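You operate a simulated robot arm through the tools that you are given. There is no shell and no other tool. Be economical: measure what you need, move in short steps, check, and stop when the job is done.

The job below is to be done with a simulated two-armed robot. You get a single attempt, and the scene is never put back.

Task
Pick up the brown bag with one hand, pass it to the other hand and put it on the first bed from the right of the rubber rack.

It is judged by the outcome, as a careful person would: the job done as asked, and still so three seconds after it is handed in. It fails if anything else is knocked over, pushed out of place, dropped, spilled or broken.

Robot
Two 7-joint arms with four-finger grippers on one trunk, on a base that drives. Base frame: it is fixed to the floor where the robot stands at the start and does not move with it; the origin is under the middle of the robot, x ahead of it, y to its left, z up; the surface under the hand at the start is at about z = 860. Lengths are in mm, angles in degrees, forces in N, time in s.
The left shoulder is at the start at [40, 181, 1154], the right one opposite. With the tool pointing down near the work surface each hand reaches from about 320 to 840 mm from the robot's upright axis, wherever it stands, measured 20 degrees to its own side. Places, roughly: first bed of the rubber rack (17x14 cm) [-1960, 640, 820]. Payload 3.67 kg a hand.
The tool frame of a hand sits at the grasp point between the pads (the TCP): z along the fingers, y along the line on which they close. The tips reach 28 mm beyond it. Largest opening 112 mm; the body of the gripper starts 73 mm behind the TCP.
Orientation is that of the tool frame in the base frame, as [roll, pitch, yaw] about the fixed x, y, z axes, in that order (R = Rz(yaw) Ry(pitch) Rx(roll)). With the fingers straight down and closing along the base's y, the tool's x points along the base's -x, its y along +y and its z along -z.

Tools
- The arms move only by the tool drive_tool. It takes "left_series", "right_series" or both (then of equal length, played together; a hand with none holds still); each is a list of rows, each a list of 7 numbers: the shift along the tool's x, y, z in units of 25 mm (1.0 is 25 mm), then the turn, a rotation vector about the tool's x, y, z in units of 6 degrees (1.0 is 6 degrees), then the opening, from 0 (shut) to 1 (fully open). In form: [[x, y, z, wx, wy, wz, grip], ...]. A call has 1 to 12 rows; each row shifts and turns the commanded pose from where the row before left it, along the tool's axes as they then stand. A call with a number of a shift or a turn outside -1 to 1 is refused whole. A row lasts 0.2 s, in which the tool goes at most 50 mm and 8.6 degrees; a call with a longer step from one row to the next is refused whole, and so is a gripper value outside its range. Where a pose cannot be reached the arm comes as near as it can. A force on the tool above 40 N (or 10 N above the force at the start of the call, whichever is more), or a blocked arm, ends the call early, and 0.2 s more pass. Each finger halts on what it meets, pressing with about 44 N; the grip force reading is that of the motor and also rises with nothing between the fingers. The clock runs only during rows and for 0.2 s after the last one: add rows that do not move to give the fingers time. The reply holds the time, the measured pose of the TCP, the force on the tool along the base axes, the opening and the grip force, in the units named above and with some noise, with the torque about the TCP (base axes, N m) and any sound that the robot's microphone picked up.
- Cameras (640 x 400 px; columns grow to the right, rows downward): "scene" is now at [110.9, -1, 1388.7]; the picture's right is [0.00, -1.00, 0.00], its down [-0.52, -0.00, -0.85] and it looks along [0.85, 0.00, -0.52] (base axes); focal length 272 px, centre (320, 200). "left" rides on the left gripper at [60, 18, -104] in its tool frame; the picture's right is [-0.29, 0.96, 0.00], its down [-0.80, -0.24, -0.55] and it looks along [-0.53, -0.16, 0.83] (tool axes); focal length 234 px, centre (320, 200). "right" rides on the right gripper at [60, -18, -104] in its tool frame; the picture's right is [0.29, 0.96, 0.00], its down [-0.80, 0.24, -0.55] and it looks along [-0.53, 0.16, 0.83] (tool axes); focal length 234 px, centre (320, 200). There is no depth. A picture from a camera that has moved, and an enlarged one, comes with that camera's place and axes in the base frame and with its lens.
- get_image(camera): a new picture of that camera. It takes no simulated time.
- lift_body(by): slides the trunk up (or, below 0, down) by that many mm; the arms and the scene camera ride with it, the base frame stays. It gives what a move gives, with no picture.
- steer(legs): drives the robot by 1 to 6 legs, each [ahead, left, turn to the left] in mm, mm and degrees, along the robot's own axes; the way and the turn of a leg run together, so that a leg with both is an arc; at most 1500 mm and 180 degrees a leg. The arms and the cameras ride along, it lands a little off, and it stops where it bumps. It gives what a move gives.
- aim_head(pan, tilt): turns the head with the scene camera to pan (to the left, within 86 degrees either way) and tilt (down, from -29 to 69), counted from straight ahead of the robot. It gives what a move gives.
- enlarge(camera, box): a new picture of the part [left, top, right, bottom] of that camera's present view, enlarged. It takes no simulated time.
- finish_job(): hands the job in; it is judged then, once.

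Work in short steps. Places have to be worked out from the pictures, the camera data and where the tool is seen: move nearer, look again, correct. Check each grasp and each placing, and mend what went wrong. You have 120 turns and 108 pictures in all, those below and enlarged ones among them. Open the grippers and draw the arms clear of the work before you hand the job in, unless the task says otherwise; then end with one line.

The tools are called after "Request:" as name(argument=value, ...) on one line, values as JSON. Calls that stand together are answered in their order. drive_tool: Moves the arms, as the interface text tells. Its arguments: {"type":"object","properties":{"left_series":{"type":"array","items":{"type":"array","items":{"type":"number"}}},"right_series":{"type":"array","items":{"type":"array","items":{"type":"number"}}}},"required":[]} The other tools are called the same way: lift_body (by) slides the trunk up or down; steer (legs) drives the base; aim_head (pan, tilt) turns the head that bears the scene camera; get_image (camera) takes a picture; enlarge (camera, box) takes an enlarged picture of a part of a camera's view; finish_job () hands the job in.

At the start:

```text
clock: 0.0
left_tool_pos: [460.5, 210.3, 1101.3]
left_orientation: [-180.0, 0.1, -179.8]
left_force: [0.6, -0.9, 0.6]
left_ft_torque: [0.01, 0.02, -0.01]
left_width: 112.0
left_grip_force: 0.0
right_tool_pos: [546.5, -205.2, 1137.2]
right_orientation: [180.0, -0.1, 180.0]
right_force: [0.0, -0.1, 0.0]
right_ft_torque: [-0.04, 0.04, -0.03]
right_width: 112.0
right_grip_force: 0.1
trunk travel left (down, up): [-275.0, 239.0]
robot x, y, heading: [1.6, -1.2, 0.0]
head pan, tilt: [0.1, 31.3]
```

scene: 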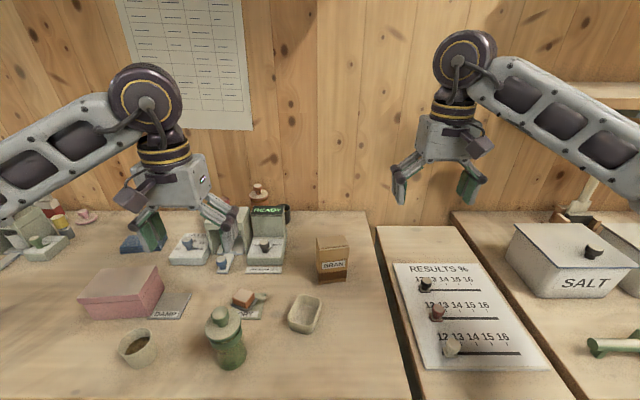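
right: 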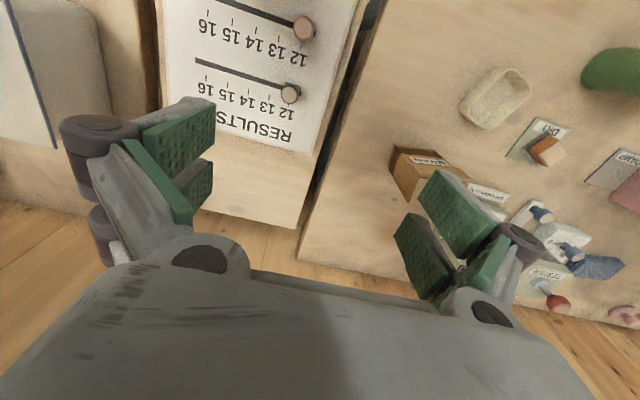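
left: 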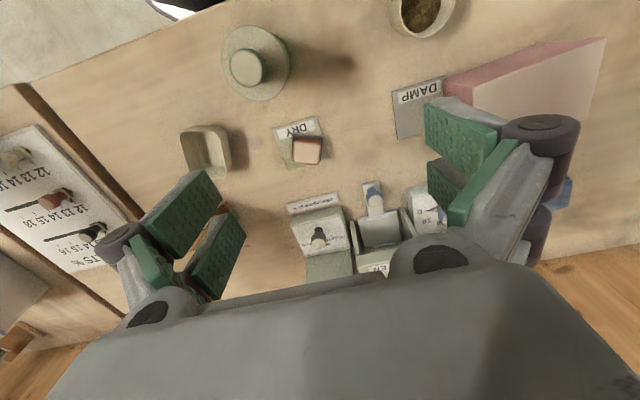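

The brown bag seems to be the "BRAN" packet near pixel (332,260). I enlarge it to measure it.

Request:
enlarge(camera="scene", box=[200, 180, 400, 305])

Request:
enlarge(camera="right", box=[370, 60, 570, 260])

```text
3.20 times, centred on (300, 242) of scene
camera zoom: at [110.9, -1.0, 1388.7], right [0.0, -1.0, 0.0], down [-0.52, 0.0, -0.85], along [0.85, 0.0, -0.52], focal length 872 px, centre (384, 64)
```

zoom: 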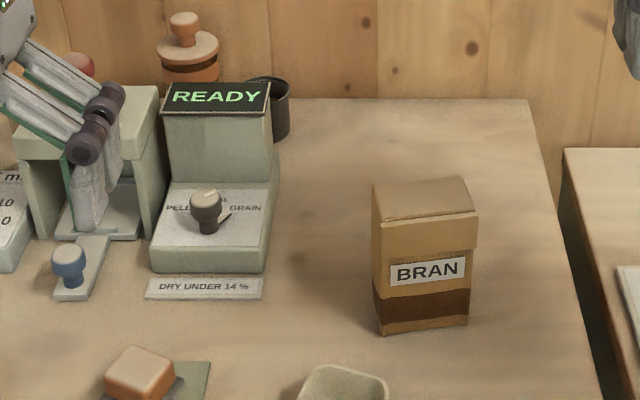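

```text
2.00 times, centred on (470, 160) of right
camera zoom: at [486.9, -223.5, 1240.7], right [-0.29, 0.96, 0.0], down [0.8, 0.24, 0.55], along [0.53, 0.16, -0.83], focal length 468 px, centre (20, 280)
```

zoom: 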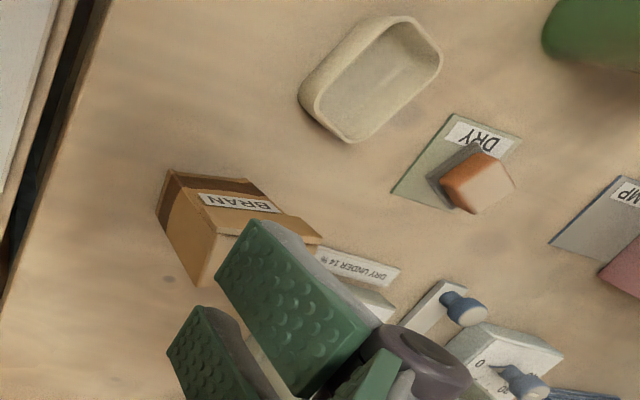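

Bag is about 68 wide (y), 45 deep, 115 tall, centred near (600,-34), yaw about 8°. Before choosing grasps I look around for the rack.

Request:
aim_head(pan=86, tilt=20)

Request:
get_image(camera="scene")

```text
clock: 1.6
left_tool_pos: [461.4, 212.3, 1102.7]
left_orientation: [180.0, 0.0, -179.9]
left_force: [0.4, 0.6, -0.2]
left_ft_torque: [0.03, -0.01, 0.0]
left_width: 112.2
left_grip_force: 0.0
right_tool_pos: [546.6, -205.6, 1137.3]
right_orientation: [-180.0, 0.0, 180.0]
right_force: [0.0, 0.6, 0.0]
right_ft_torque: [-0.01, -0.03, 0.02]
right_width: 111.7
right_grip_force: 0.1
trunk travel left (down, up): [-275.0, 239.0]
robot x, y, heading: [-4.2, 0.2, 0.0]
head pan, tilt: [85.9, 20.0]
```

```text
102 pictures are left
camera scene: at [27.7, 91.7, 1406.8], right [1.0, -0.07, 0.0], down [-0.02, -0.34, -0.94], along [0.07, 0.94, -0.34], focal length 272 px, centre (320, 200)
```

scene: 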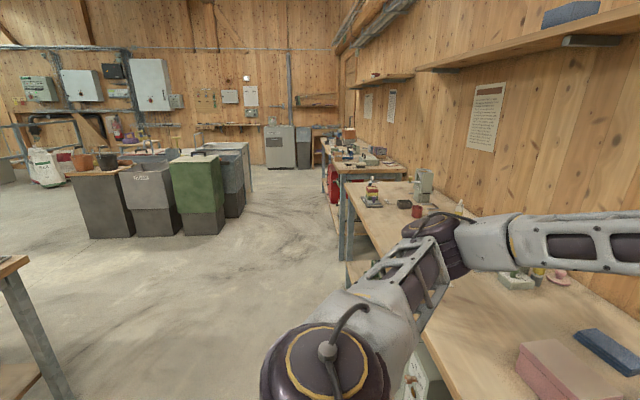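

The rack must be on the bench behind the robot. I back off 400 mm and turn left 90° to view it.

Request:
steer(legs=[[-400, 0, 0], [0, 0, 90]])

Request:
get_image(camera="scene")

```text
clock: 8.4
left_tool_pos: [-612.2, 462.4, 1101.3]
left_orientation: [-179.9, 0.1, -90.4]
left_force: [0.3, 0.2, -0.5]
left_ft_torque: [-0.01, 0.01, -0.01]
left_width: 112.0
left_grip_force: 0.0
right_tool_pos: [-194.5, 545.5, 1137.1]
right_orientation: [-179.9, 0.0, -90.5]
right_force: [0.4, 0.4, -1.0]
right_ft_torque: [-0.02, -0.03, -0.01]
right_width: 111.7
right_grip_force: 0.0
trunk travel left (down, up): [-275.0, 239.0]
robot x, y, heading: [-403.7, 3.3, 89.5]
head pan, tilt: [85.9, 20.0]
```

```text
101 pictures are left
camera scene: at [-496.7, 26.4, 1406.8], right [0.08, 1.0, 0.0], down [0.34, -0.03, -0.94], along [-0.94, 0.07, -0.34], focal length 272 px, centre (320, 200)
```

scene: 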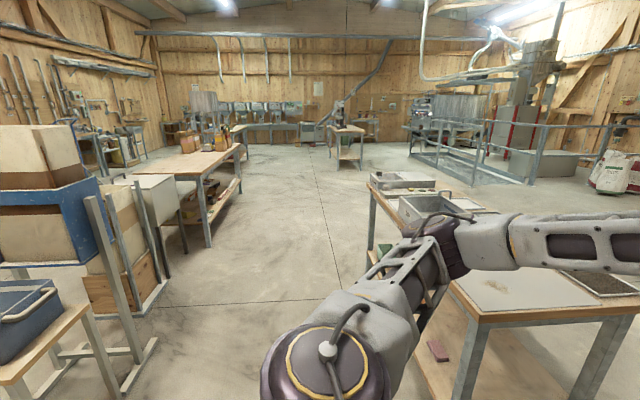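

The rack should appear near pixel (403,206). Enlarging there.

Request:
enlarge(camera="scene", box=[350, 150, 510, 250])

```text
4.00 times, centred on (430, 200) of scene
camera zoom: at [-496.7, 26.4, 1406.8], right [0.08, 1.0, 0.0], down [0.34, -0.03, -0.94], along [-0.94, 0.07, -0.34], focal length 1090 px, centre (-120, 200)
```

zoom: 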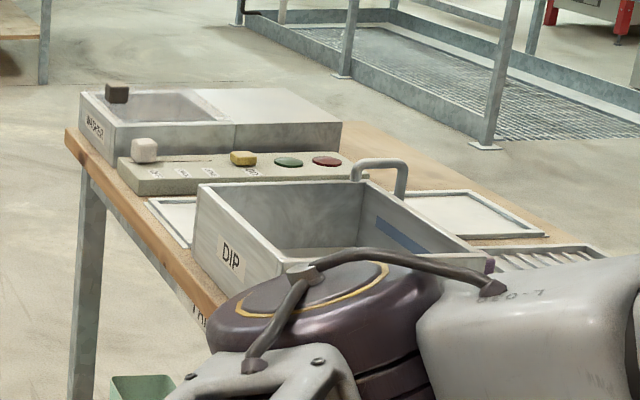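

The bench's front edge is near y≈555 and the rack lies about (-1960,640). I strafe left along the bench and look forward and down.

Request:
steer(legs=[[-50, 1300, 0]])

Request:
aim_head(pan=10, tilt=35)

Request:
get_image(camera="scene")

```text
clock: 15.1
left_tool_pos: [-1909.1, 426.5, 1102.0]
left_orientation: [179.9, 0.0, -90.6]
left_force: [-1.1, 0.2, 0.3]
left_ft_torque: [-0.04, 0.02, 0.0]
left_width: 112.1
left_grip_force: 0.0
right_tool_pos: [-1492.0, 508.6, 1136.7]
right_orientation: [-179.9, 0.0, -90.7]
right_force: [-0.5, 1.1, 0.4]
right_ft_torque: [-0.02, 0.0, 0.03]
right_width: 112.2
right_grip_force: 0.1
trunk travel left (down, up): [-275.0, 239.0]
robot x, y, heading: [-1701.6, -40.3, 89.3]
head pan, tilt: [85.9, 20.0]
```

```text
clock: 16.6
left_tool_pos: [-1908.8, 426.2, 1102.8]
left_orientation: [-179.9, 0.0, -90.6]
left_force: [0.8, 0.1, 0.0]
left_ft_torque: [-0.02, 0.02, 0.02]
left_width: 111.9
left_grip_force: 0.1
right_tool_pos: [-1491.6, 507.0, 1136.0]
right_orientation: [180.0, -0.1, -90.7]
right_force: [0.2, -0.7, -0.4]
right_ft_torque: [-0.02, -0.03, 0.01]
right_width: 112.1
right_grip_force: 0.0
trunk travel left (down, up): [-275.0, 239.0]
robot x, y, heading: [-1702.6, -34.3, 89.2]
head pan, tilt: [10.0, 35.0]
```

```text
99 pictures are left
camera scene: at [-1717.2, 68.9, 1383.0], right [0.99, 0.16, 0.0], down [0.09, -0.57, -0.82], along [-0.13, 0.81, -0.57], focal length 272 px, centre (320, 200)
```

scene: 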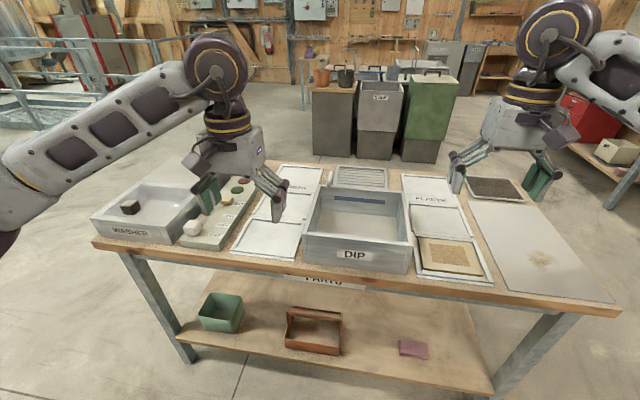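

I see racks either side of the DIP box; the left one is likely "RUBBER". Enlarging both.

Request:
enlarge(camera="scene", box=[190, 150, 350, 270])

Request:
get_image(camera="left")

```text
3.33 times, centred on (270, 210) of scene
camera zoom: at [-1717.2, 68.9, 1383.0], right [0.99, 0.16, 0.0], down [0.09, -0.57, -0.82], along [-0.13, 0.81, -0.57], focal length 908 px, centre (487, 167)
```

zoom: 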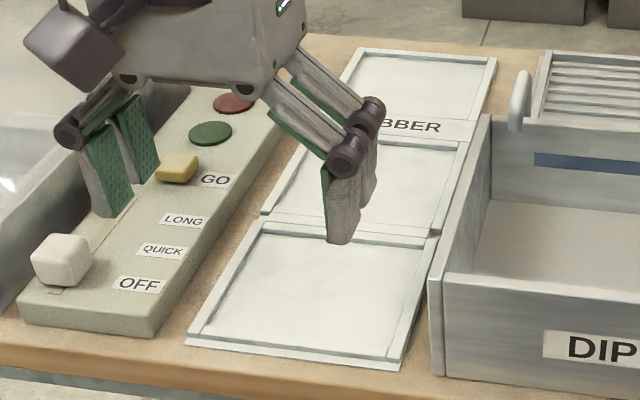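

```text
97 pictures are left
camera left: at [-1926.2, 366.3, 1205.9], right [-0.95, 0.3, 0.0], down [0.25, 0.79, 0.55], along [0.17, 0.53, -0.83], focal length 234 px, centre (320, 200)
```

left: 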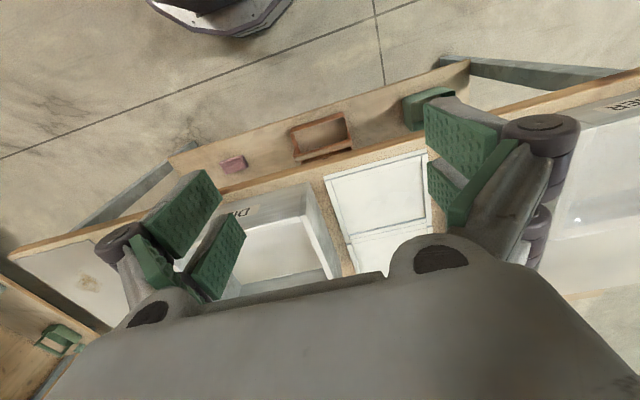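

The rubber rack's first bed (nearest, matching the given place) is centred ≈(-1965,655), open from above. A top-down final grasp works. Returning to the start table.

Request:
steer(legs=[[50, -1302, 0], [0, 0, -89.3]])

Request:
aim_head(pan=0, tilt=31)

```text
clock: 27.5
left_tool_pos: [51.0, 223.6, 1102.2]
left_orientation: [-180.0, 0.0, -179.0]
left_force: [0.4, -1.1, -0.2]
left_ft_torque: [0.01, 0.02, 0.01]
left_width: 111.8
left_grip_force: 0.0
right_tool_pos: [144.7, -193.0, 1137.2]
right_orientation: [-180.0, 0.0, -179.1]
right_force: [0.1, 0.1, 0.3]
right_ft_torque: [-0.01, 0.01, 0.01]
right_width: 112.0
right_grip_force: 0.0
trunk travel left (down, up): [-275.0, 239.0]
robot x, y, heading: [-402.7, -0.7, 0.9]
head pan, tilt: [10.0, 35.0]
```

```text
clock: 28.2
left_tool_pos: [51.9, 222.6, 1101.4]
left_orientation: [179.9, 0.0, -179.1]
left_force: [0.8, -0.6, 0.5]
left_ft_torque: [0.01, 0.02, 0.01]
left_width: 112.1
left_grip_force: 0.1
right_tool_pos: [144.8, -192.7, 1137.0]
right_orientation: [179.9, 0.0, -179.1]
right_force: [0.2, 0.1, 0.0]
right_ft_torque: [0.02, -0.01, -0.02]
right_width: 112.0
right_grip_force: 0.0
trunk travel left (down, up): [-275.0, 239.0]
robot x, y, heading: [-408.3, 5.3, 0.9]
head pan, tilt: [0.0, 31.0]
```

Back at (-408,5). I drive ahead 400 and then turn the right hand toward the bag yaw (+7.5°) and tilt it forward 45° high above the table.

Request:
steer(legs=[[405, -5, -0.9]])

Request:
drive_tool(right_series=[[0, 0, 0, 0, 0, -0.7, 1], [0, 0, 0, 0, 0, -0.7, 1], [0, 0, 0, 0, -0.94, 0, 1], [0, 0, 0, 0, -0.94, 0, 1], [0, 0, 0, 0, -0.94, 0, 1], [0, 0, 0, 0, -0.94, 0, 1], [0, 0, 0, 0, -0.94, 0, 1], [0, 0, 0, 0, -0.94, 0, 1], [0, 0, 0, 0, -0.94, 0, 1], [0, 0, 0, 0, -0.94, 0, 1], [0, 0, 0, 0, 0, 0, 1]])

Request:
enlarge(camera="scene", box=[200, 180, 420, 320])

Request:
get_image(camera="right")

```text
clock: 30.8
left_tool_pos: [459.4, 212.6, 1102.5]
left_orientation: [179.9, 0.1, -180.0]
left_force: [0.5, -0.6, 0.0]
left_ft_torque: [-0.01, -0.01, 0.01]
left_width: 112.0
left_grip_force: 0.1
right_tool_pos: [544.7, -202.3, 1136.5]
right_orientation: [-180.0, 0.1, 180.0]
right_force: [0.2, 0.1, 0.0]
right_ft_torque: [0.03, 0.0, 0.02]
right_width: 111.9
right_grip_force: 0.0
trunk travel left (down, up): [-275.0, 239.0]
robot x, y, heading: [0.1, 3.3, 0.1]
head pan, tilt: [0.0, 31.0]
```

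```text
clock: 33.2
left_tool_pos: [459.4, 212.6, 1102.4]
left_orientation: [-179.9, 0.0, 180.0]
left_force: [0.5, -0.6, 0.2]
left_ft_torque: [0.0, 0.04, 0.01]
left_width: 112.0
left_grip_force: 0.1
right_tool_pos: [545.3, -203.4, 1136.6]
right_orientation: [180.0, 45.2, -171.5]
right_force: [-0.4, 0.8, 0.5]
right_ft_torque: [0.0, 0.0, 0.0]
right_width: 111.9
right_grip_force: 0.0
trunk travel left (down, up): [-275.0, 239.0]
robot x, y, heading: [0.4, 2.9, -0.0]
head pan, tilt: [0.0, 31.0]
```

```text
2.86 times, centred on (310, 250) of scene
camera zoom: at [109.6, 1.8, 1389.2], right [0.0, -1.0, 0.0], down [-0.52, 0.0, -0.86], along [0.86, 0.0, -0.52], focal length 778 px, centre (349, 57)
```

zoom: 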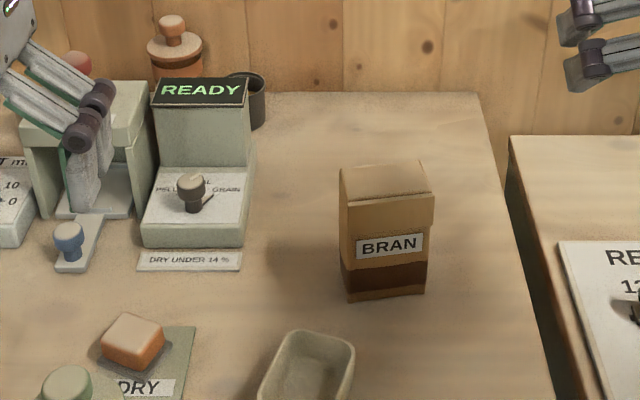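

```text
95 pictures are left
camera right: at [433.0, -237.5, 1167.8], right [-0.34, 0.92, -0.2], down [0.13, 0.26, 0.96], along [0.93, 0.3, -0.21], focal length 234 px, centre (320, 200)
```

right: 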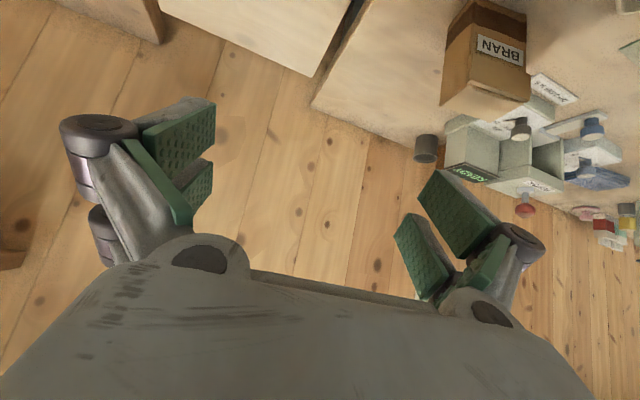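

Bag re-measured: centre ≈(604,-28), width 70, depth 43. I move the right hand to a standoff 150 mm back along its 45° axis.

Request:
drive_tool(right_series=[[0.555, 0.822, 0.386, 0, 0, 0, 1], [0.555, 0.822, 0.386, 0, 0, 0, 1], [0.555, 0.822, 0.386, 0, 0, 0, 1], [0.555, 0.822, 0.386, 0, 0, 0, 1], [0.555, 0.822, 0.386, 0, 0, 0, 1], [0.555, 0.822, 0.386, 0, 0, 0, 1], [0.555, 0.822, 0.386, 0, 0, 0, 1], [0.555, 0.822, 0.386, 0, 0, 0, 1], [0, 0, 0, 0, 0, 0, 1]])

Request:
get_image(camera="right")

Request:
get_image(camera="scene")

```text
clock: 35.2
left_tool_pos: [459.5, 212.7, 1102.6]
left_orientation: [180.0, 0.0, -180.0]
left_force: [-0.8, -0.3, 0.8]
left_ft_torque: [0.02, 0.02, 0.0]
left_width: 111.8
left_grip_force: 0.1
right_tool_pos: [498.0, -45.6, 1003.2]
right_orientation: [179.9, 45.2, -171.7]
right_force: [0.6, -0.2, -0.2]
right_ft_torque: [0.0, 0.01, 0.02]
right_width: 112.1
right_grip_force: 0.0
trunk travel left (down, up): [-275.0, 239.0]
robot x, y, heading: [-0.8, 2.8, 0.2]
head pan, tilt: [0.0, 31.0]
```

```text
94 pictures are left
camera right: at [385.7, -79.2, 1033.8], right [-0.34, 0.92, -0.2], down [0.13, 0.26, 0.96], along [0.93, 0.3, -0.21], focal length 234 px, centre (320, 200)
```

right: 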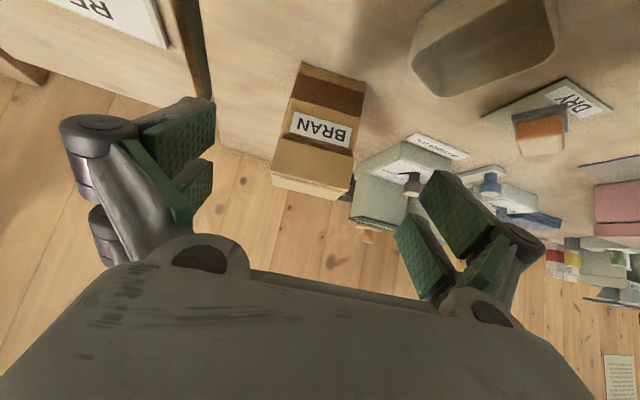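

```text
93 pictures are left
camera scene: at [109.1, 1.1, 1389.2], right [0.0, -1.0, 0.0], down [-0.52, 0.0, -0.86], along [0.86, 0.0, -0.52], focal length 272 px, centre (320, 200)
```

scene: 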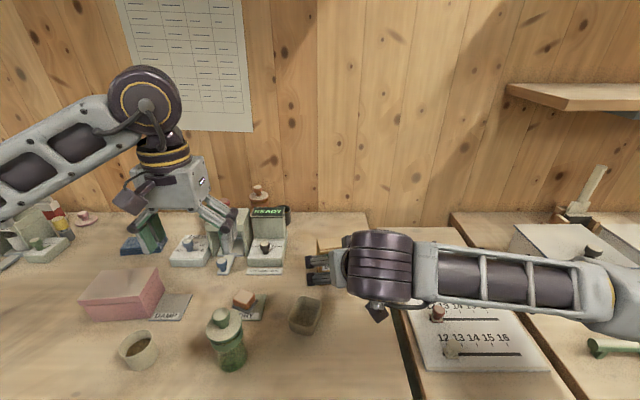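

The wrist camera confirms the bag front centre ≈(580,-29). I advance along the axis with a 4 mm leftward trim, and check before the last part.

Request:
drive_tool(right_series=[[0, 0.16, 0.8, 0, 0, 0, 1], [0, 0, 0.8, 0, 0, 0, 1], [0, 0, 0.8, 0, 0, 0, 1], [0, 0, 0.8, 0, 0, 0, 1], [0, 0, 0, 0, 0, 0, 1]])

Request:
get_image(camera="right")

Request:
get_image(camera="scene")

```text
clock: 36.4
left_tool_pos: [458.7, 213.4, 1102.8]
left_orientation: [-179.9, 0.0, 180.0]
left_force: [-0.1, 0.0, -0.3]
left_ft_torque: [0.0, -0.03, 0.01]
left_width: 112.0
left_grip_force: 0.0
right_tool_pos: [552.4, -31.6, 948.0]
right_orientation: [-179.9, 45.1, -171.6]
right_force: [0.3, 0.0, -0.5]
right_ft_torque: [0.01, -0.06, 0.02]
right_width: 112.1
right_grip_force: 0.1
trunk travel left (down, up): [-275.0, 239.0]
robot x, y, heading: [4.4, 2.0, -0.1]
head pan, tilt: [0.0, 31.0]
```

```text
92 pictures are left
camera right: at [440.3, -66.8, 978.0], right [-0.34, 0.92, -0.2], down [0.13, 0.26, 0.96], along [0.93, 0.3, -0.21], focal length 234 px, centre (320, 200)
```

right: 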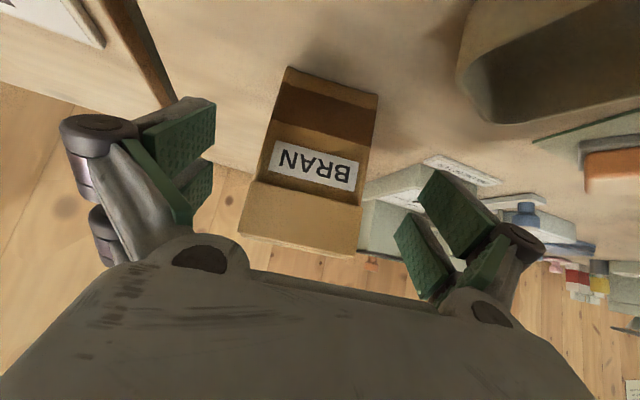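

```text
91 pictures are left
camera scene: at [108.9, 1.6, 1389.2], right [0.0, -1.0, 0.0], down [-0.52, 0.0, -0.86], along [0.86, 0.0, -0.52], focal length 272 px, centre (320, 200)
```

scene: 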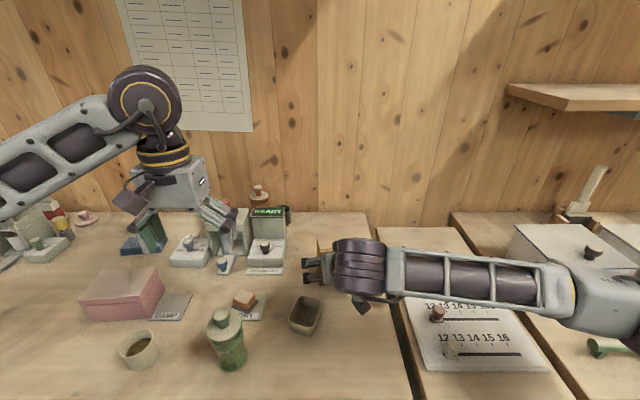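

Alignment holds. I advance the remaining 70 mm along the axis.

Request:
drive_tool(right_series=[[0, 0, 0.71, 0, 0, 0, 1], [0, 0, 0.71, 0, 0, 0, 1], [0, 0, 0.71, 0, 0, 0, 1], [0, 0, 0.71, 0, 0, 0, 1], [0, 0, 0, 0, 0, 0, 1]])

Request:
get_image(camera="right")

Request:
get_image(camera="scene")

```text
clock: 37.6
left_tool_pos: [458.8, 213.0, 1102.7]
left_orientation: [179.9, 0.1, 180.0]
left_force: [-0.8, 0.0, 0.6]
left_ft_torque: [0.0, -0.04, 0.0]
left_width: 112.0
left_grip_force: 0.0
right_tool_pos: [604.0, -24.7, 896.8]
right_orientation: [-179.9, 45.1, -171.6]
right_force: [0.2, -0.2, 0.1]
right_ft_torque: [0.0, 0.0, -0.04]
right_width: 112.1
right_grip_force: 0.0
trunk travel left (down, up): [-275.0, 239.0]
robot x, y, heading: [-5.8, 2.4, 0.1]
head pan, tilt: [0.0, 31.0]
```

```text
90 pictures are left
camera right: at [491.0, -58.8, 928.0], right [-0.34, 0.92, -0.2], down [0.13, 0.26, 0.96], along [0.93, 0.3, -0.21], focal length 234 px, centre (320, 200)
```

right: 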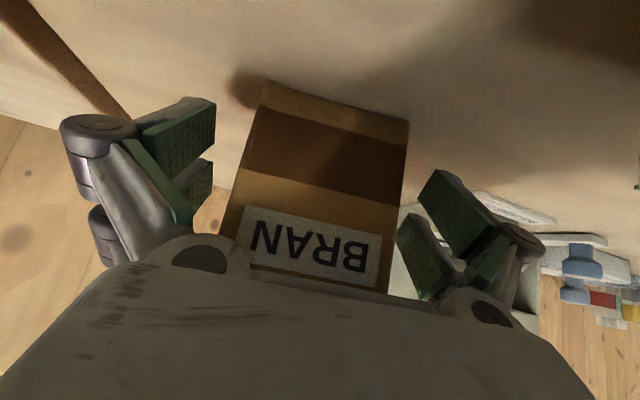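

```text
89 pictures are left
camera scene: at [109.2, 1.6, 1389.2], right [0.0, -1.0, 0.0], down [-0.52, 0.0, -0.86], along [0.86, 0.0, -0.52], focal length 272 px, centre (320, 200)
```

scene: 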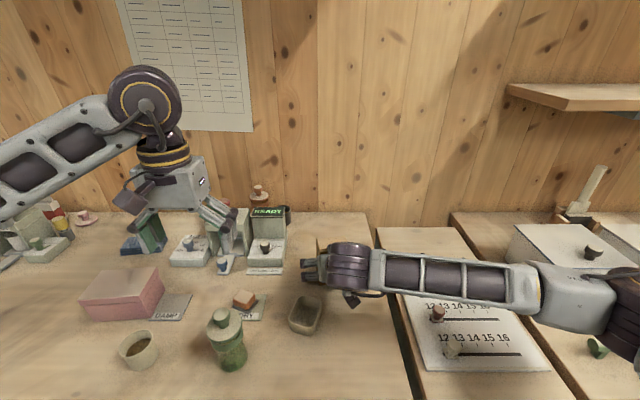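

Fingers straddle the bag. Closing the right gripper.

Request:
drive_tool(right_series=[[0, 0, 0, 0, 0, 0, 0.6], [0, 0, 0, 0, 0, 0, 0.3], [0, 0, 0, 0, 0, 0, 0], [0, 0, 0, 0, 0, 0, 0]])

Request:
get_image(camera="right")

```text
clock: 38.6
left_tool_pos: [459.0, 214.0, 1102.4]
left_orientation: [180.0, 0.0, -180.0]
left_force: [0.0, 0.6, -0.2]
left_ft_torque: [0.01, 0.02, 0.0]
left_width: 112.1
left_grip_force: 0.1
right_tool_pos: [603.2, -23.9, 897.8]
right_orientation: [-179.9, 45.2, -171.6]
right_force: [0.2, 0.5, 3.1]
right_ft_torque: [-0.15, -0.15, 0.05]
right_width: 74.6
right_grip_force: 44.2
trunk travel left (down, up): [-275.0, 239.0]
robot x, y, heading: [-2.2, 1.8, -0.1]
head pan, tilt: [0.0, 31.0]
```

```text
88 pictures are left
camera right: at [490.9, -58.7, 928.6], right [-0.34, 0.92, -0.2], down [0.13, 0.26, 0.96], along [0.93, 0.3, -0.21], focal length 234 px, centre (320, 200)
```

right: 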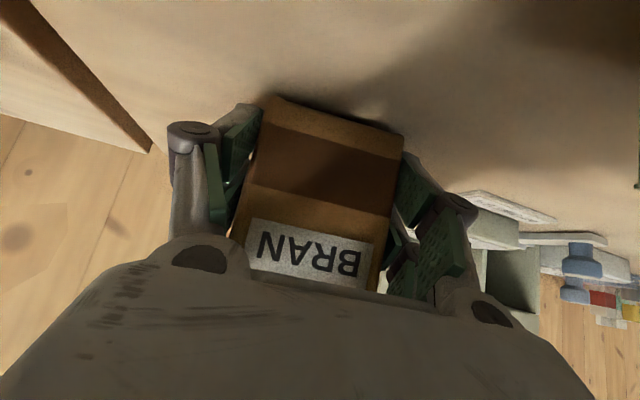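

Held at 74.6 mm with 44 N. I lift straight up about 130 mm and check.

Request:
drive_tool(right_series=[[-0.2, 0, -0.2, 0, 0, 0, 0], [-0.3, 0, -0.3, 0, 0, 0, 0], [-0.4, 0, -0.4, 0, 0, 0, 0], [-0.5, 0, -0.5, 0, 0, 0, 0], [-0.5, 0, -0.5, 0, 0, 0, 0], [-0.5, 0, -0.5, 0, 0, 0, 0], [-0.5, 0, -0.5, 0, 0, 0, 0], [-0.5, 0, -0.5, 0, 0, 0, 0], [-0.4, 0, -0.4, 0, 0, 0, 0], [0, 0, 0, 0, 0, 0, 0]])

Request:
get_image(camera="right")

Request:
get_image(camera="scene")

Request:
get_image(camera="left")

```text
clock: 40.8
left_tool_pos: [459.4, 213.4, 1101.5]
left_orientation: [-179.9, 0.0, -180.0]
left_force: [-0.5, -0.1, 0.0]
left_ft_torque: [0.0, 0.02, -0.04]
left_width: 112.1
left_grip_force: 0.1
right_tool_pos: [604.2, -24.8, 1032.4]
right_orientation: [-180.0, 45.1, -171.6]
right_force: [-0.5, 0.0, -2.9]
right_ft_torque: [0.02, 0.0, -0.05]
right_width: 74.6
right_grip_force: 43.4
trunk travel left (down, up): [-275.0, 239.0]
robot x, y, heading: [-0.3, 1.4, -0.1]
head pan, tilt: [0.0, 31.0]
```

```text
87 pictures are left
camera right: at [490.9, -59.1, 1062.2], right [-0.34, 0.92, -0.2], down [0.13, 0.26, 0.96], along [0.93, 0.3, -0.21], focal length 234 px, centre (320, 200)
```

right: 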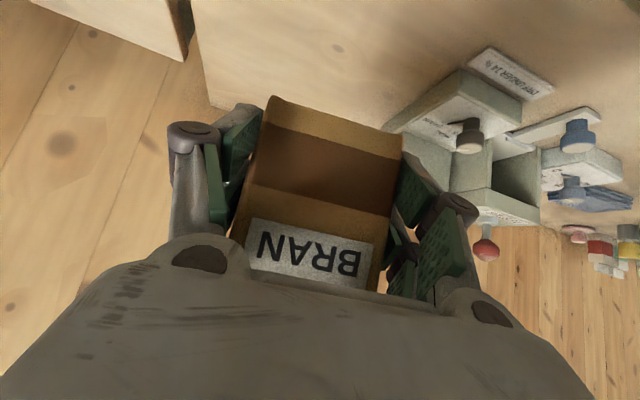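

```text
86 pictures are left
camera scene: at [109.7, 1.5, 1389.1], right [0.0, -1.0, 0.0], down [-0.52, 0.0, -0.86], along [0.86, 0.0, -0.52], focal length 272 px, centre (320, 200)
```

scene: 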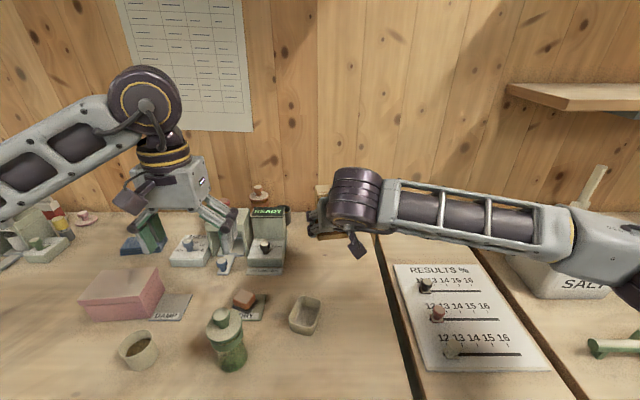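

```text
85 pictures are left
camera left: at [401.4, 231.4, 1205.9], right [0.29, 0.96, 0.0], down [0.8, -0.24, 0.55], along [0.53, -0.16, -0.83], focal length 234 px, centre (320, 200)
```

left: 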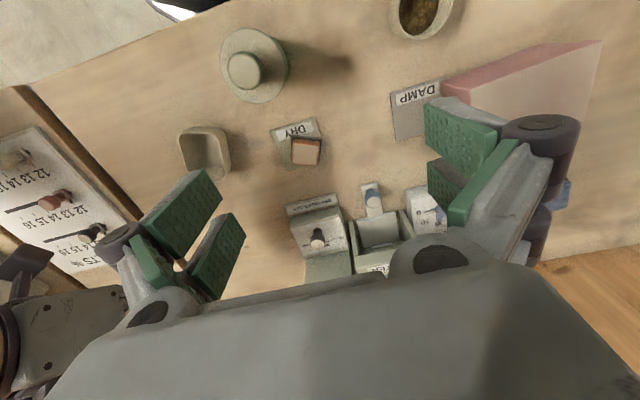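

The bag lifts cleanly. Plan: left takes the bag's top from above, leaning 20° away so wrists clear. I shift the bag 65 mm left while raising and turning the left hand (yaw +8.5°, lean 20°).

Request:
drive_tool(right_series=[[0.07, 0.6, -0.07, 0, 0, 0, 0], [0.07, 0.6, -0.07, 0, 0, 0, 0], [0.07, 0.6, -0.07, 0, 0, 0, 0], [0.07, 0.5, -0.07, 0, 0, 0, 0], [0, 0.4, 0, 0, 0, 0, 0], [0, 0, 0, 0, 0, 0, 0], [0, 0, 0, 0, 0, 0, 0]], left_series=[[0, 0, -1, 0, 0, -0.71, 1], [0, 0, -1, 0, 0, -0.71, 1], [0, 0, -1, 0, 0.833, 0, 1], [0, 0, -1, 0, 0.833, 0, 1], [0, 0, -0.5, 0, 0.833, 0, 1], [0, 0, 0, 0, 0.833, 0, 1], [0, 0, 0, 0, 0, 0, 1]])

Request:
get_image(camera="scene")

Request:
get_image(camera="left")

```text
clock: 42.4
left_tool_pos: [462.4, 215.1, 1214.5]
left_orientation: [180.0, -20.1, -171.5]
left_force: [-0.3, 0.6, 0.4]
left_ft_torque: [0.02, -0.02, -0.02]
left_width: 112.1
left_grip_force: 0.1
right_tool_pos: [581.8, 41.6, 1031.4]
right_orientation: [179.9, 45.0, -171.6]
right_force: [-0.3, -0.7, -1.7]
right_ft_torque: [-0.06, 0.01, -0.02]
right_width: 74.8
right_grip_force: 44.3
trunk travel left (down, up): [-275.0, 239.0]
robot x, y, heading: [-0.9, -0.7, -0.2]
head pan, tilt: [0.0, 31.0]
```

```text
84 pictures are left
camera scene: at [109.3, 2.0, 1389.2], right [0.0, -1.0, 0.0], down [-0.52, 0.0, -0.86], along [0.86, 0.0, -0.52], focal length 272 px, centre (320, 200)
```

scene: 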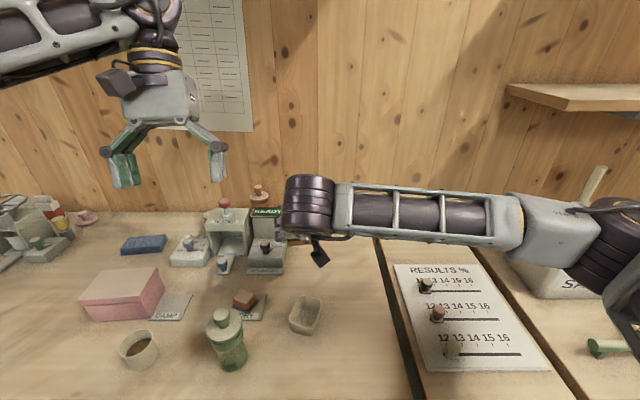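

```text
83 pictures are left
camera left: at [442.1, 229.2, 1332.4], right [0.13, 0.99, -0.1], down [0.96, -0.1, 0.25], along [0.23, -0.13, -0.96], focal length 234 px, centre (320, 200)
```

left: 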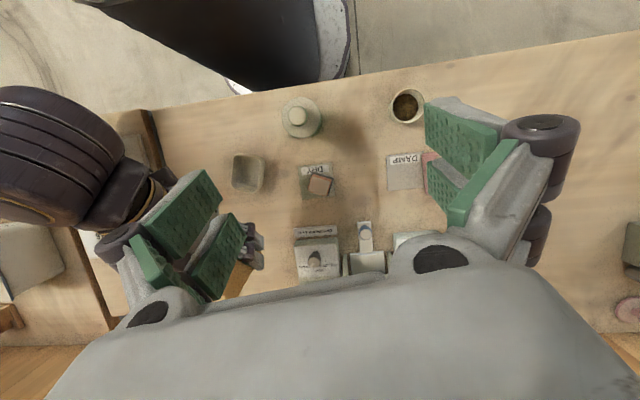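

Left hand turned and raised. I move it forward first (to x≈634), then will go over the bag.

Request:
drive_tool(left_series=[[-0.8, -0.127, -0.29, 0, 0, 0, 1], [-0.8, -0.127, -0.29, 0, 0, 0, 1], [-0.8, -0.127, -0.29, 0, 0, 0, 1], [-0.8, -0.127, -0.29, 0, 0, 0, 1], [-0.8, -0.127, -0.29, 0, 0, 0, 1], [-0.8, -0.127, -0.29, 0, 0, 0, 1], [-0.8, -0.127, -0.29, 0, 0, 0, 1], [-0.8, -0.127, -0.29, 0, 0, 0, 1], [0, 0, 0, 0, 0, 0, 1]])

Request:
get_image(camera="left")

Request:
get_image(camera="scene")

```text
clock: 44.4
left_tool_pos: [635.0, 215.1, 1213.9]
left_orientation: [-179.9, -20.0, -171.5]
left_force: [-0.9, 0.5, -0.6]
left_ft_torque: [-0.03, -0.01, 0.04]
left_width: 112.2
left_grip_force: 0.0
right_tool_pos: [582.7, 40.9, 1031.7]
right_orientation: [-179.9, 45.0, -171.5]
right_force: [-1.3, -0.6, -2.5]
right_ft_torque: [0.0, 0.07, -0.02]
right_width: 74.5
right_grip_force: 43.9
trunk travel left (down, up): [-275.0, 239.0]
robot x, y, heading: [-1.8, -0.8, -0.1]
head pan, tilt: [0.0, 31.0]
```

```text
82 pictures are left
camera left: at [613.4, 229.9, 1331.9], right [0.13, 0.99, -0.1], down [0.96, -0.1, 0.25], along [0.24, -0.13, -0.96], focal length 234 px, centre (320, 200)
```

left: 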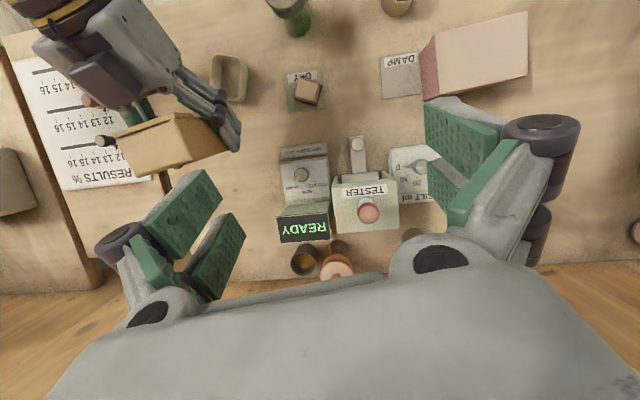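

```text
81 pictures are left
camera scene: at [109.1, 2.5, 1389.2], right [0.0, -1.0, 0.0], down [-0.52, 0.0, -0.86], along [0.86, 0.0, -0.52], focal length 272 px, centre (320, 200)
```

scene: 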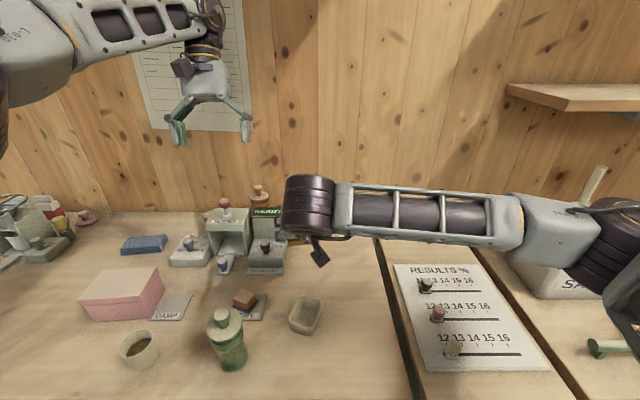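

Good; the left camera sees the bag's top. I move the left hand sideways over the bag at this height.

Request:
drive_tool(left_series=[[0.131, -0.933, 0.048, 0, 0, 0, 1], [0.131, -0.933, 0.048, 0, 0, 0, 1], [0.131, -0.933, 0.048, 0, 0, 0, 1], [0.131, -0.933, 0.048, 0, 0, 0, 1], [0.131, -0.933, 0.048, 0, 0, 0, 1], [0.131, -0.933, 0.048, 0, 0, 0, 1], [0.131, -0.933, 0.048, 0, 0, 0, 1], [0, 0, 0, 0, 0, 0, 1]])

Request:
get_image(camera="left")

Request:
get_image(camera="scene")

```text
clock: 46.2
left_tool_pos: [630.6, 51.1, 1209.7]
left_orientation: [-179.9, -19.8, -171.5]
left_force: [-0.1, -0.2, 0.0]
left_ft_torque: [-0.03, 0.0, 0.0]
left_width: 112.0
left_grip_force: 0.1
left hand out of reach, approached as far as the arm can: row 7
right_tool_pos: [584.5, 40.9, 1030.6]
right_orientation: [-180.0, 45.2, -171.6]
right_force: [0.1, 0.5, -2.5]
right_ft_torque: [-0.04, 0.07, -0.05]
right_width: 74.5
right_grip_force: 43.7
trunk travel left (down, up): [-275.0, 239.0]
robot x, y, heading: [-4.1, -0.3, 0.1]
head pan, tilt: [0.0, 31.0]
```

```text
80 pictures are left
camera left: at [608.9, 66.1, 1328.4], right [0.13, 0.99, -0.1], down [0.96, -0.1, 0.25], along [0.24, -0.13, -0.96], focal length 234 px, centre (320, 200)
```

left: 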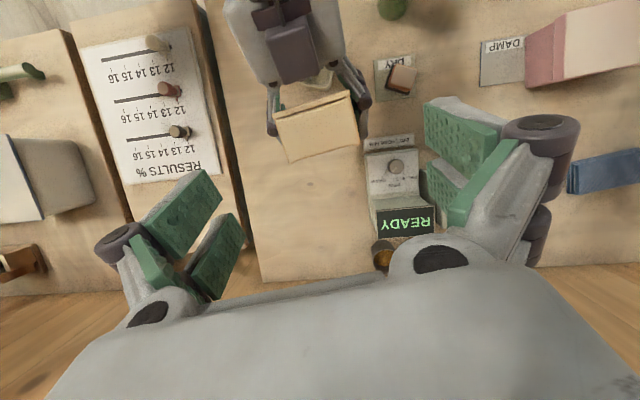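

```text
79 pictures are left
camera scene: at [109.6, 2.1, 1389.2], right [0.0, -1.0, 0.0], down [-0.52, 0.0, -0.86], along [0.86, 0.0, -0.52], focal length 272 px, centre (320, 200)
```

scene: 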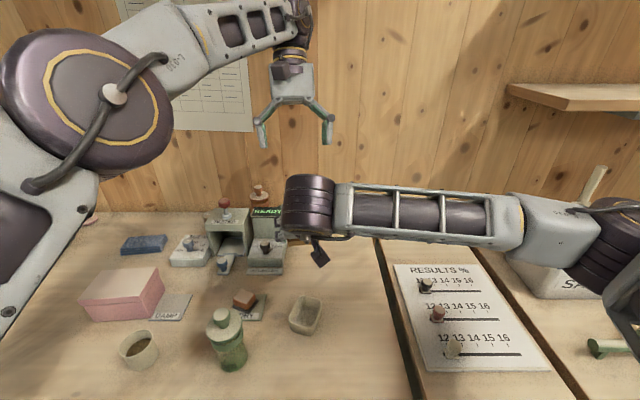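

The arm is near its reach limit but the descent brings it back in. Bag top centre measured ≈(596,43,1104). I descend 75 mm along the tool axis.

Request:
drive_tool(left_series=[[0, -0.05, 0.6, 0, 0, 0, 1], [-0.1, 0, 0.8, 0, 0, 0, 1], [-0.1, 0, 0.8, 0, 0, 0, 1], [0, 0, 0.8, 0, 0, 0, 1], [0, 0, 0, 0, 0, 0, 1]])

Request:
get_image(camera="left")

Request:
get_image(camera="right")

```text
clock: 47.4
left_tool_pos: [609.6, 46.0, 1138.7]
left_orientation: [179.9, -20.1, -171.4]
left_force: [0.9, 0.2, 0.2]
left_ft_torque: [0.02, 0.01, 0.02]
left_width: 112.1
left_grip_force: 0.0
right_tool_pos: [583.1, 39.3, 1031.6]
right_orientation: [180.0, 45.1, -171.6]
right_force: [-0.5, 0.0, -2.4]
right_ft_torque: [0.0, 0.01, -0.03]
right_width: 74.8
right_grip_force: 44.2
trunk travel left (down, up): [-275.0, 239.0]
robot x, y, heading: [-2.7, 1.9, -0.2]
head pan, tilt: [0.0, 31.0]
```

```text
78 pictures are left
camera left: at [588.4, 60.5, 1256.1], right [0.13, 0.99, -0.1], down [0.96, -0.1, 0.25], along [0.24, -0.13, -0.96], focal length 234 px, centre (320, 200)
```

left: 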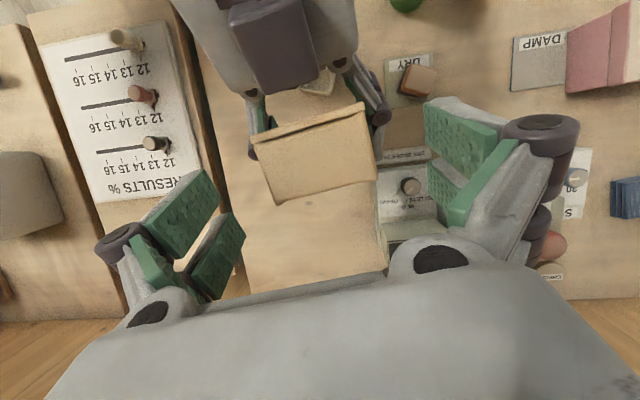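

```text
77 pictures are left
camera right: at [471.0, 5.9, 1061.7], right [-0.34, 0.92, -0.2], down [0.13, 0.26, 0.96], along [0.93, 0.3, -0.21], focal length 234 px, centre (320, 200)
```

right: 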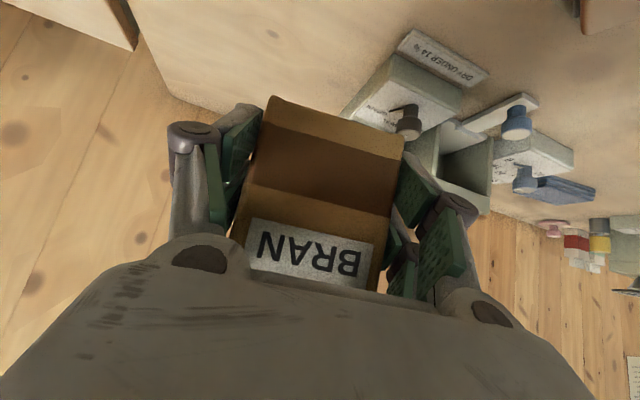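

Aligned within a few mm. Final 47 mm of descent.

Request:
drive_tool(left_series=[[0, -0.1, 0.5, 0, 0, 0, 1], [0, 0, 0.5, 0, 0, 0, 1], [0, 0, 0.5, 0, 0, 0, 1], [0, 0, 0.4, 0, 0, 0, 1], [0, 0, 0, 0, 0, 0, 1]])

Request:
get_image(camera="left")

Request:
get_image(camera="right")

Request:
get_image(camera="scene")

```text
clock: 48.6
left_tool_pos: [593.5, 39.7, 1092.6]
left_orientation: [179.9, -20.1, -171.5]
left_force: [-0.3, 0.4, 0.5]
left_ft_torque: [0.03, 0.02, 0.0]
left_width: 111.9
left_grip_force: 0.0
right_tool_pos: [583.9, 40.6, 1030.3]
right_orientation: [-180.0, 45.1, -171.7]
right_force: [0.1, -0.8, -0.9]
right_ft_torque: [0.02, 0.02, -0.03]
right_width: 74.7
right_grip_force: 44.2
trunk travel left (down, up): [-275.0, 239.0]
robot x, y, heading: [1.7, 6.2, -0.2]
head pan, tilt: [0.0, 31.0]
```

```text
76 pictures are left
camera left: at [572.9, 56.5, 1211.4], right [0.12, 0.99, -0.1], down [0.96, -0.1, 0.25], along [0.23, -0.13, -0.96], focal length 234 px, centre (320, 200)
```

left: 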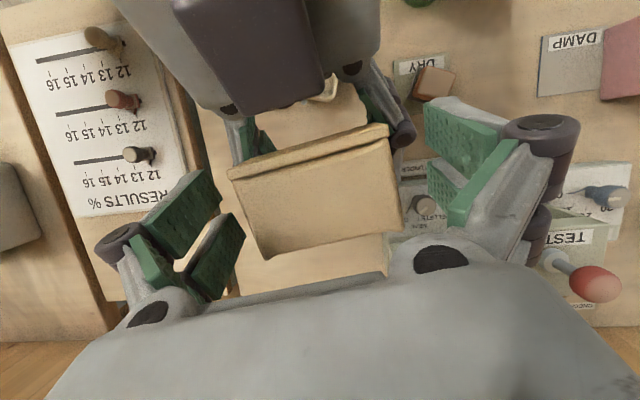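

```text
75 pictures are left
camera right: at [471.0, 6.2, 1061.8], right [-0.34, 0.92, -0.2], down [0.13, 0.26, 0.96], along [0.93, 0.3, -0.21], focal length 234 px, centre (320, 200)
```

right: 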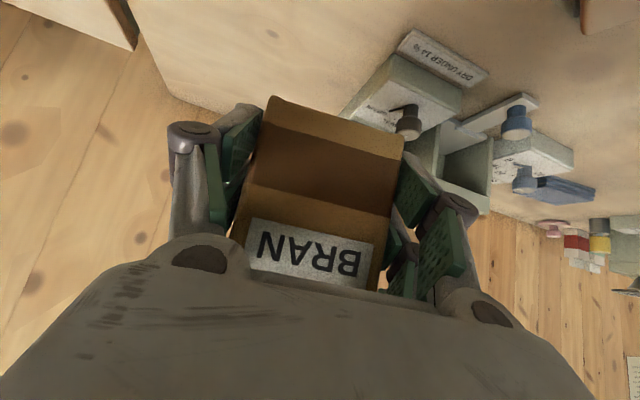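

```text
74 pictures are left
camera scene: at [109.5, 1.5, 1389.2], right [0.0, -1.0, 0.0], down [-0.52, 0.0, -0.86], along [0.86, 0.0, -0.52], focal length 272 px, centre (320, 200)
```

scene: 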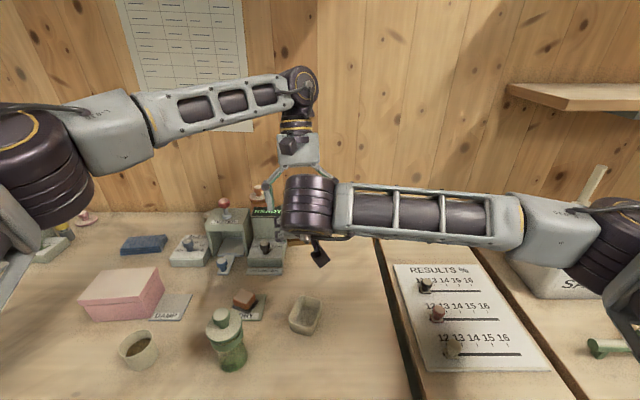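

Fingers straddle the bag's top with about 4 mm offset; I trim it and close the left gripper.

Request:
drive_tool(left_series=[[0, -0.12, 0, 0, 0, 0, 1], [0, 0, 0, 0, 0, 0, 0.75], [0, 0, 0, 0, 0, 0, 0.5], [0, 0, 0, 0, 0, 0, 0], [0, 0, 0, 0, 0, 0, 0], [0, 0, 0, 0, 0, 0, 0]])

Request:
get_image(camera="left")

Request:
get_image(camera="right")

```text
clock: 50.0
left_tool_pos: [596.2, 40.9, 1092.9]
left_orientation: [179.9, -20.0, -171.3]
left_force: [6.4, 31.4, 10.3]
left_ft_torque: [0.74, 0.24, -1.18]
left_width: 75.9
left_grip_force: 44.0
right_tool_pos: [583.6, 39.2, 1029.6]
right_orientation: [-179.8, 45.0, -171.7]
right_force: [-5.5, -31.7, -12.4]
right_ft_torque: [1.26, -0.53, 0.81]
right_width: 74.6
right_grip_force: 43.9
trunk travel left (down, up): [-275.0, 239.0]
robot x, y, heading: [-4.0, 2.9, -0.1]
head pan, tilt: [0.0, 31.0]
```

```text
73 pictures are left
camera left: at [574.0, 55.0, 1211.9], right [0.12, 0.99, -0.1], down [0.96, -0.1, 0.25], along [0.24, -0.12, -0.96], focal length 234 px, centre (320, 200)
```

left: 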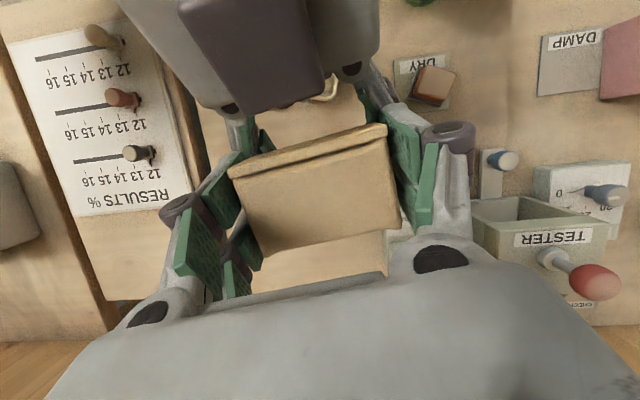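

```text
72 pictures are left
camera right: at [471.6, 5.1, 1060.8], right [-0.34, 0.92, -0.21], down [0.14, 0.26, 0.95], along [0.93, 0.29, -0.21], focal length 234 px, centre (320, 200)
```

right: 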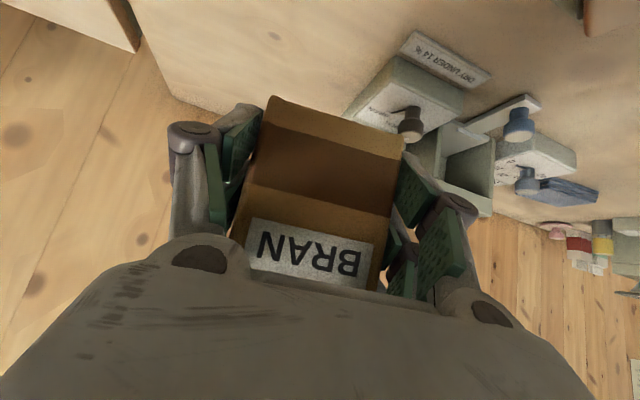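

Both hands hold it, but there is a 31 N sideways strain. I relax it by shifting the left hand slightly +y.

Request:
drive_tool(left_series=[[0, 0.12, 0, 0, 0, 0, 0], [0, 0, 0, 0, 0, 0, 0]])

```text
clock: 50.6
left_tool_pos: [595.7, 42.2, 1092.8]
left_orientation: [-179.9, -20.0, -171.3]
left_force: [9.6, 23.3, 15.8]
left_ft_torque: [1.21, 0.49, 0.35]
left_width: 75.8
left_grip_force: 44.0
right_tool_pos: [583.6, 39.9, 1029.4]
right_orientation: [-179.9, 45.0, -171.7]
right_force: [-9.2, -25.0, -18.1]
right_ft_torque: [0.31, -0.92, -0.61]
right_width: 74.7
right_grip_force: 44.1
trunk travel left (down, up): [-275.0, 239.0]
robot x, y, heading: [-3.3, 4.1, -0.1]
head pan, tilt: [0.0, 31.0]
```

Strain eases. A further small shift (+y, slightly up).

Request:
drive_tool(left_series=[[-0.03, 0.15, -0.06, 0, 0, 0, 0], [-0.03, 0.1, -0.06, 0, 0, 0, 0], [0, 0, 0, 0, 0, 0, 0]])

```text
clock: 51.4
left_tool_pos: [594.3, 44.6, 1096.3]
left_orientation: [-179.7, -20.1, -171.8]
left_force: [-5.6, -18.7, 12.1]
left_ft_torque: [0.06, 0.77, 1.56]
left_width: 74.8
left_grip_force: 44.2
right_tool_pos: [582.6, 42.7, 1031.8]
right_orientation: [179.8, 45.2, -171.4]
right_force: [6.0, 18.6, -14.7]
right_ft_torque: [-1.33, -0.21, -1.28]
right_width: 74.4
right_grip_force: 44.3
trunk travel left (down, up): [-275.0, 239.0]
robot x, y, heading: [0.2, 0.8, -0.0]
head pan, tilt: [0.0, 31.0]
```

Now slightly over; back half of it, then open the right gripper gently.

Request:
drive_tool(left_series=[[0, -0.09, -0.04, 0, 0, 0, 0], [0, 0, 0, 0, 0, 0, 0]])

```text
clock: 52.0
left_tool_pos: [596.4, 44.3, 1097.1]
left_orientation: [-179.8, -20.2, -171.8]
left_force: [-13.4, -25.7, 6.1]
left_ft_torque: [-0.95, 0.73, 0.14]
left_width: 75.0
left_grip_force: 44.0
right_tool_pos: [583.9, 43.2, 1032.2]
right_orientation: [179.8, 45.2, -171.5]
right_force: [14.7, 26.5, -8.5]
right_ft_torque: [-0.79, 0.31, 0.14]
right_width: 74.5
right_grip_force: 43.8
trunk travel left (down, up): [-275.0, 239.0]
robot x, y, heading: [-1.5, 3.4, 0.1]
head pan, tilt: [0.0, 31.0]
```

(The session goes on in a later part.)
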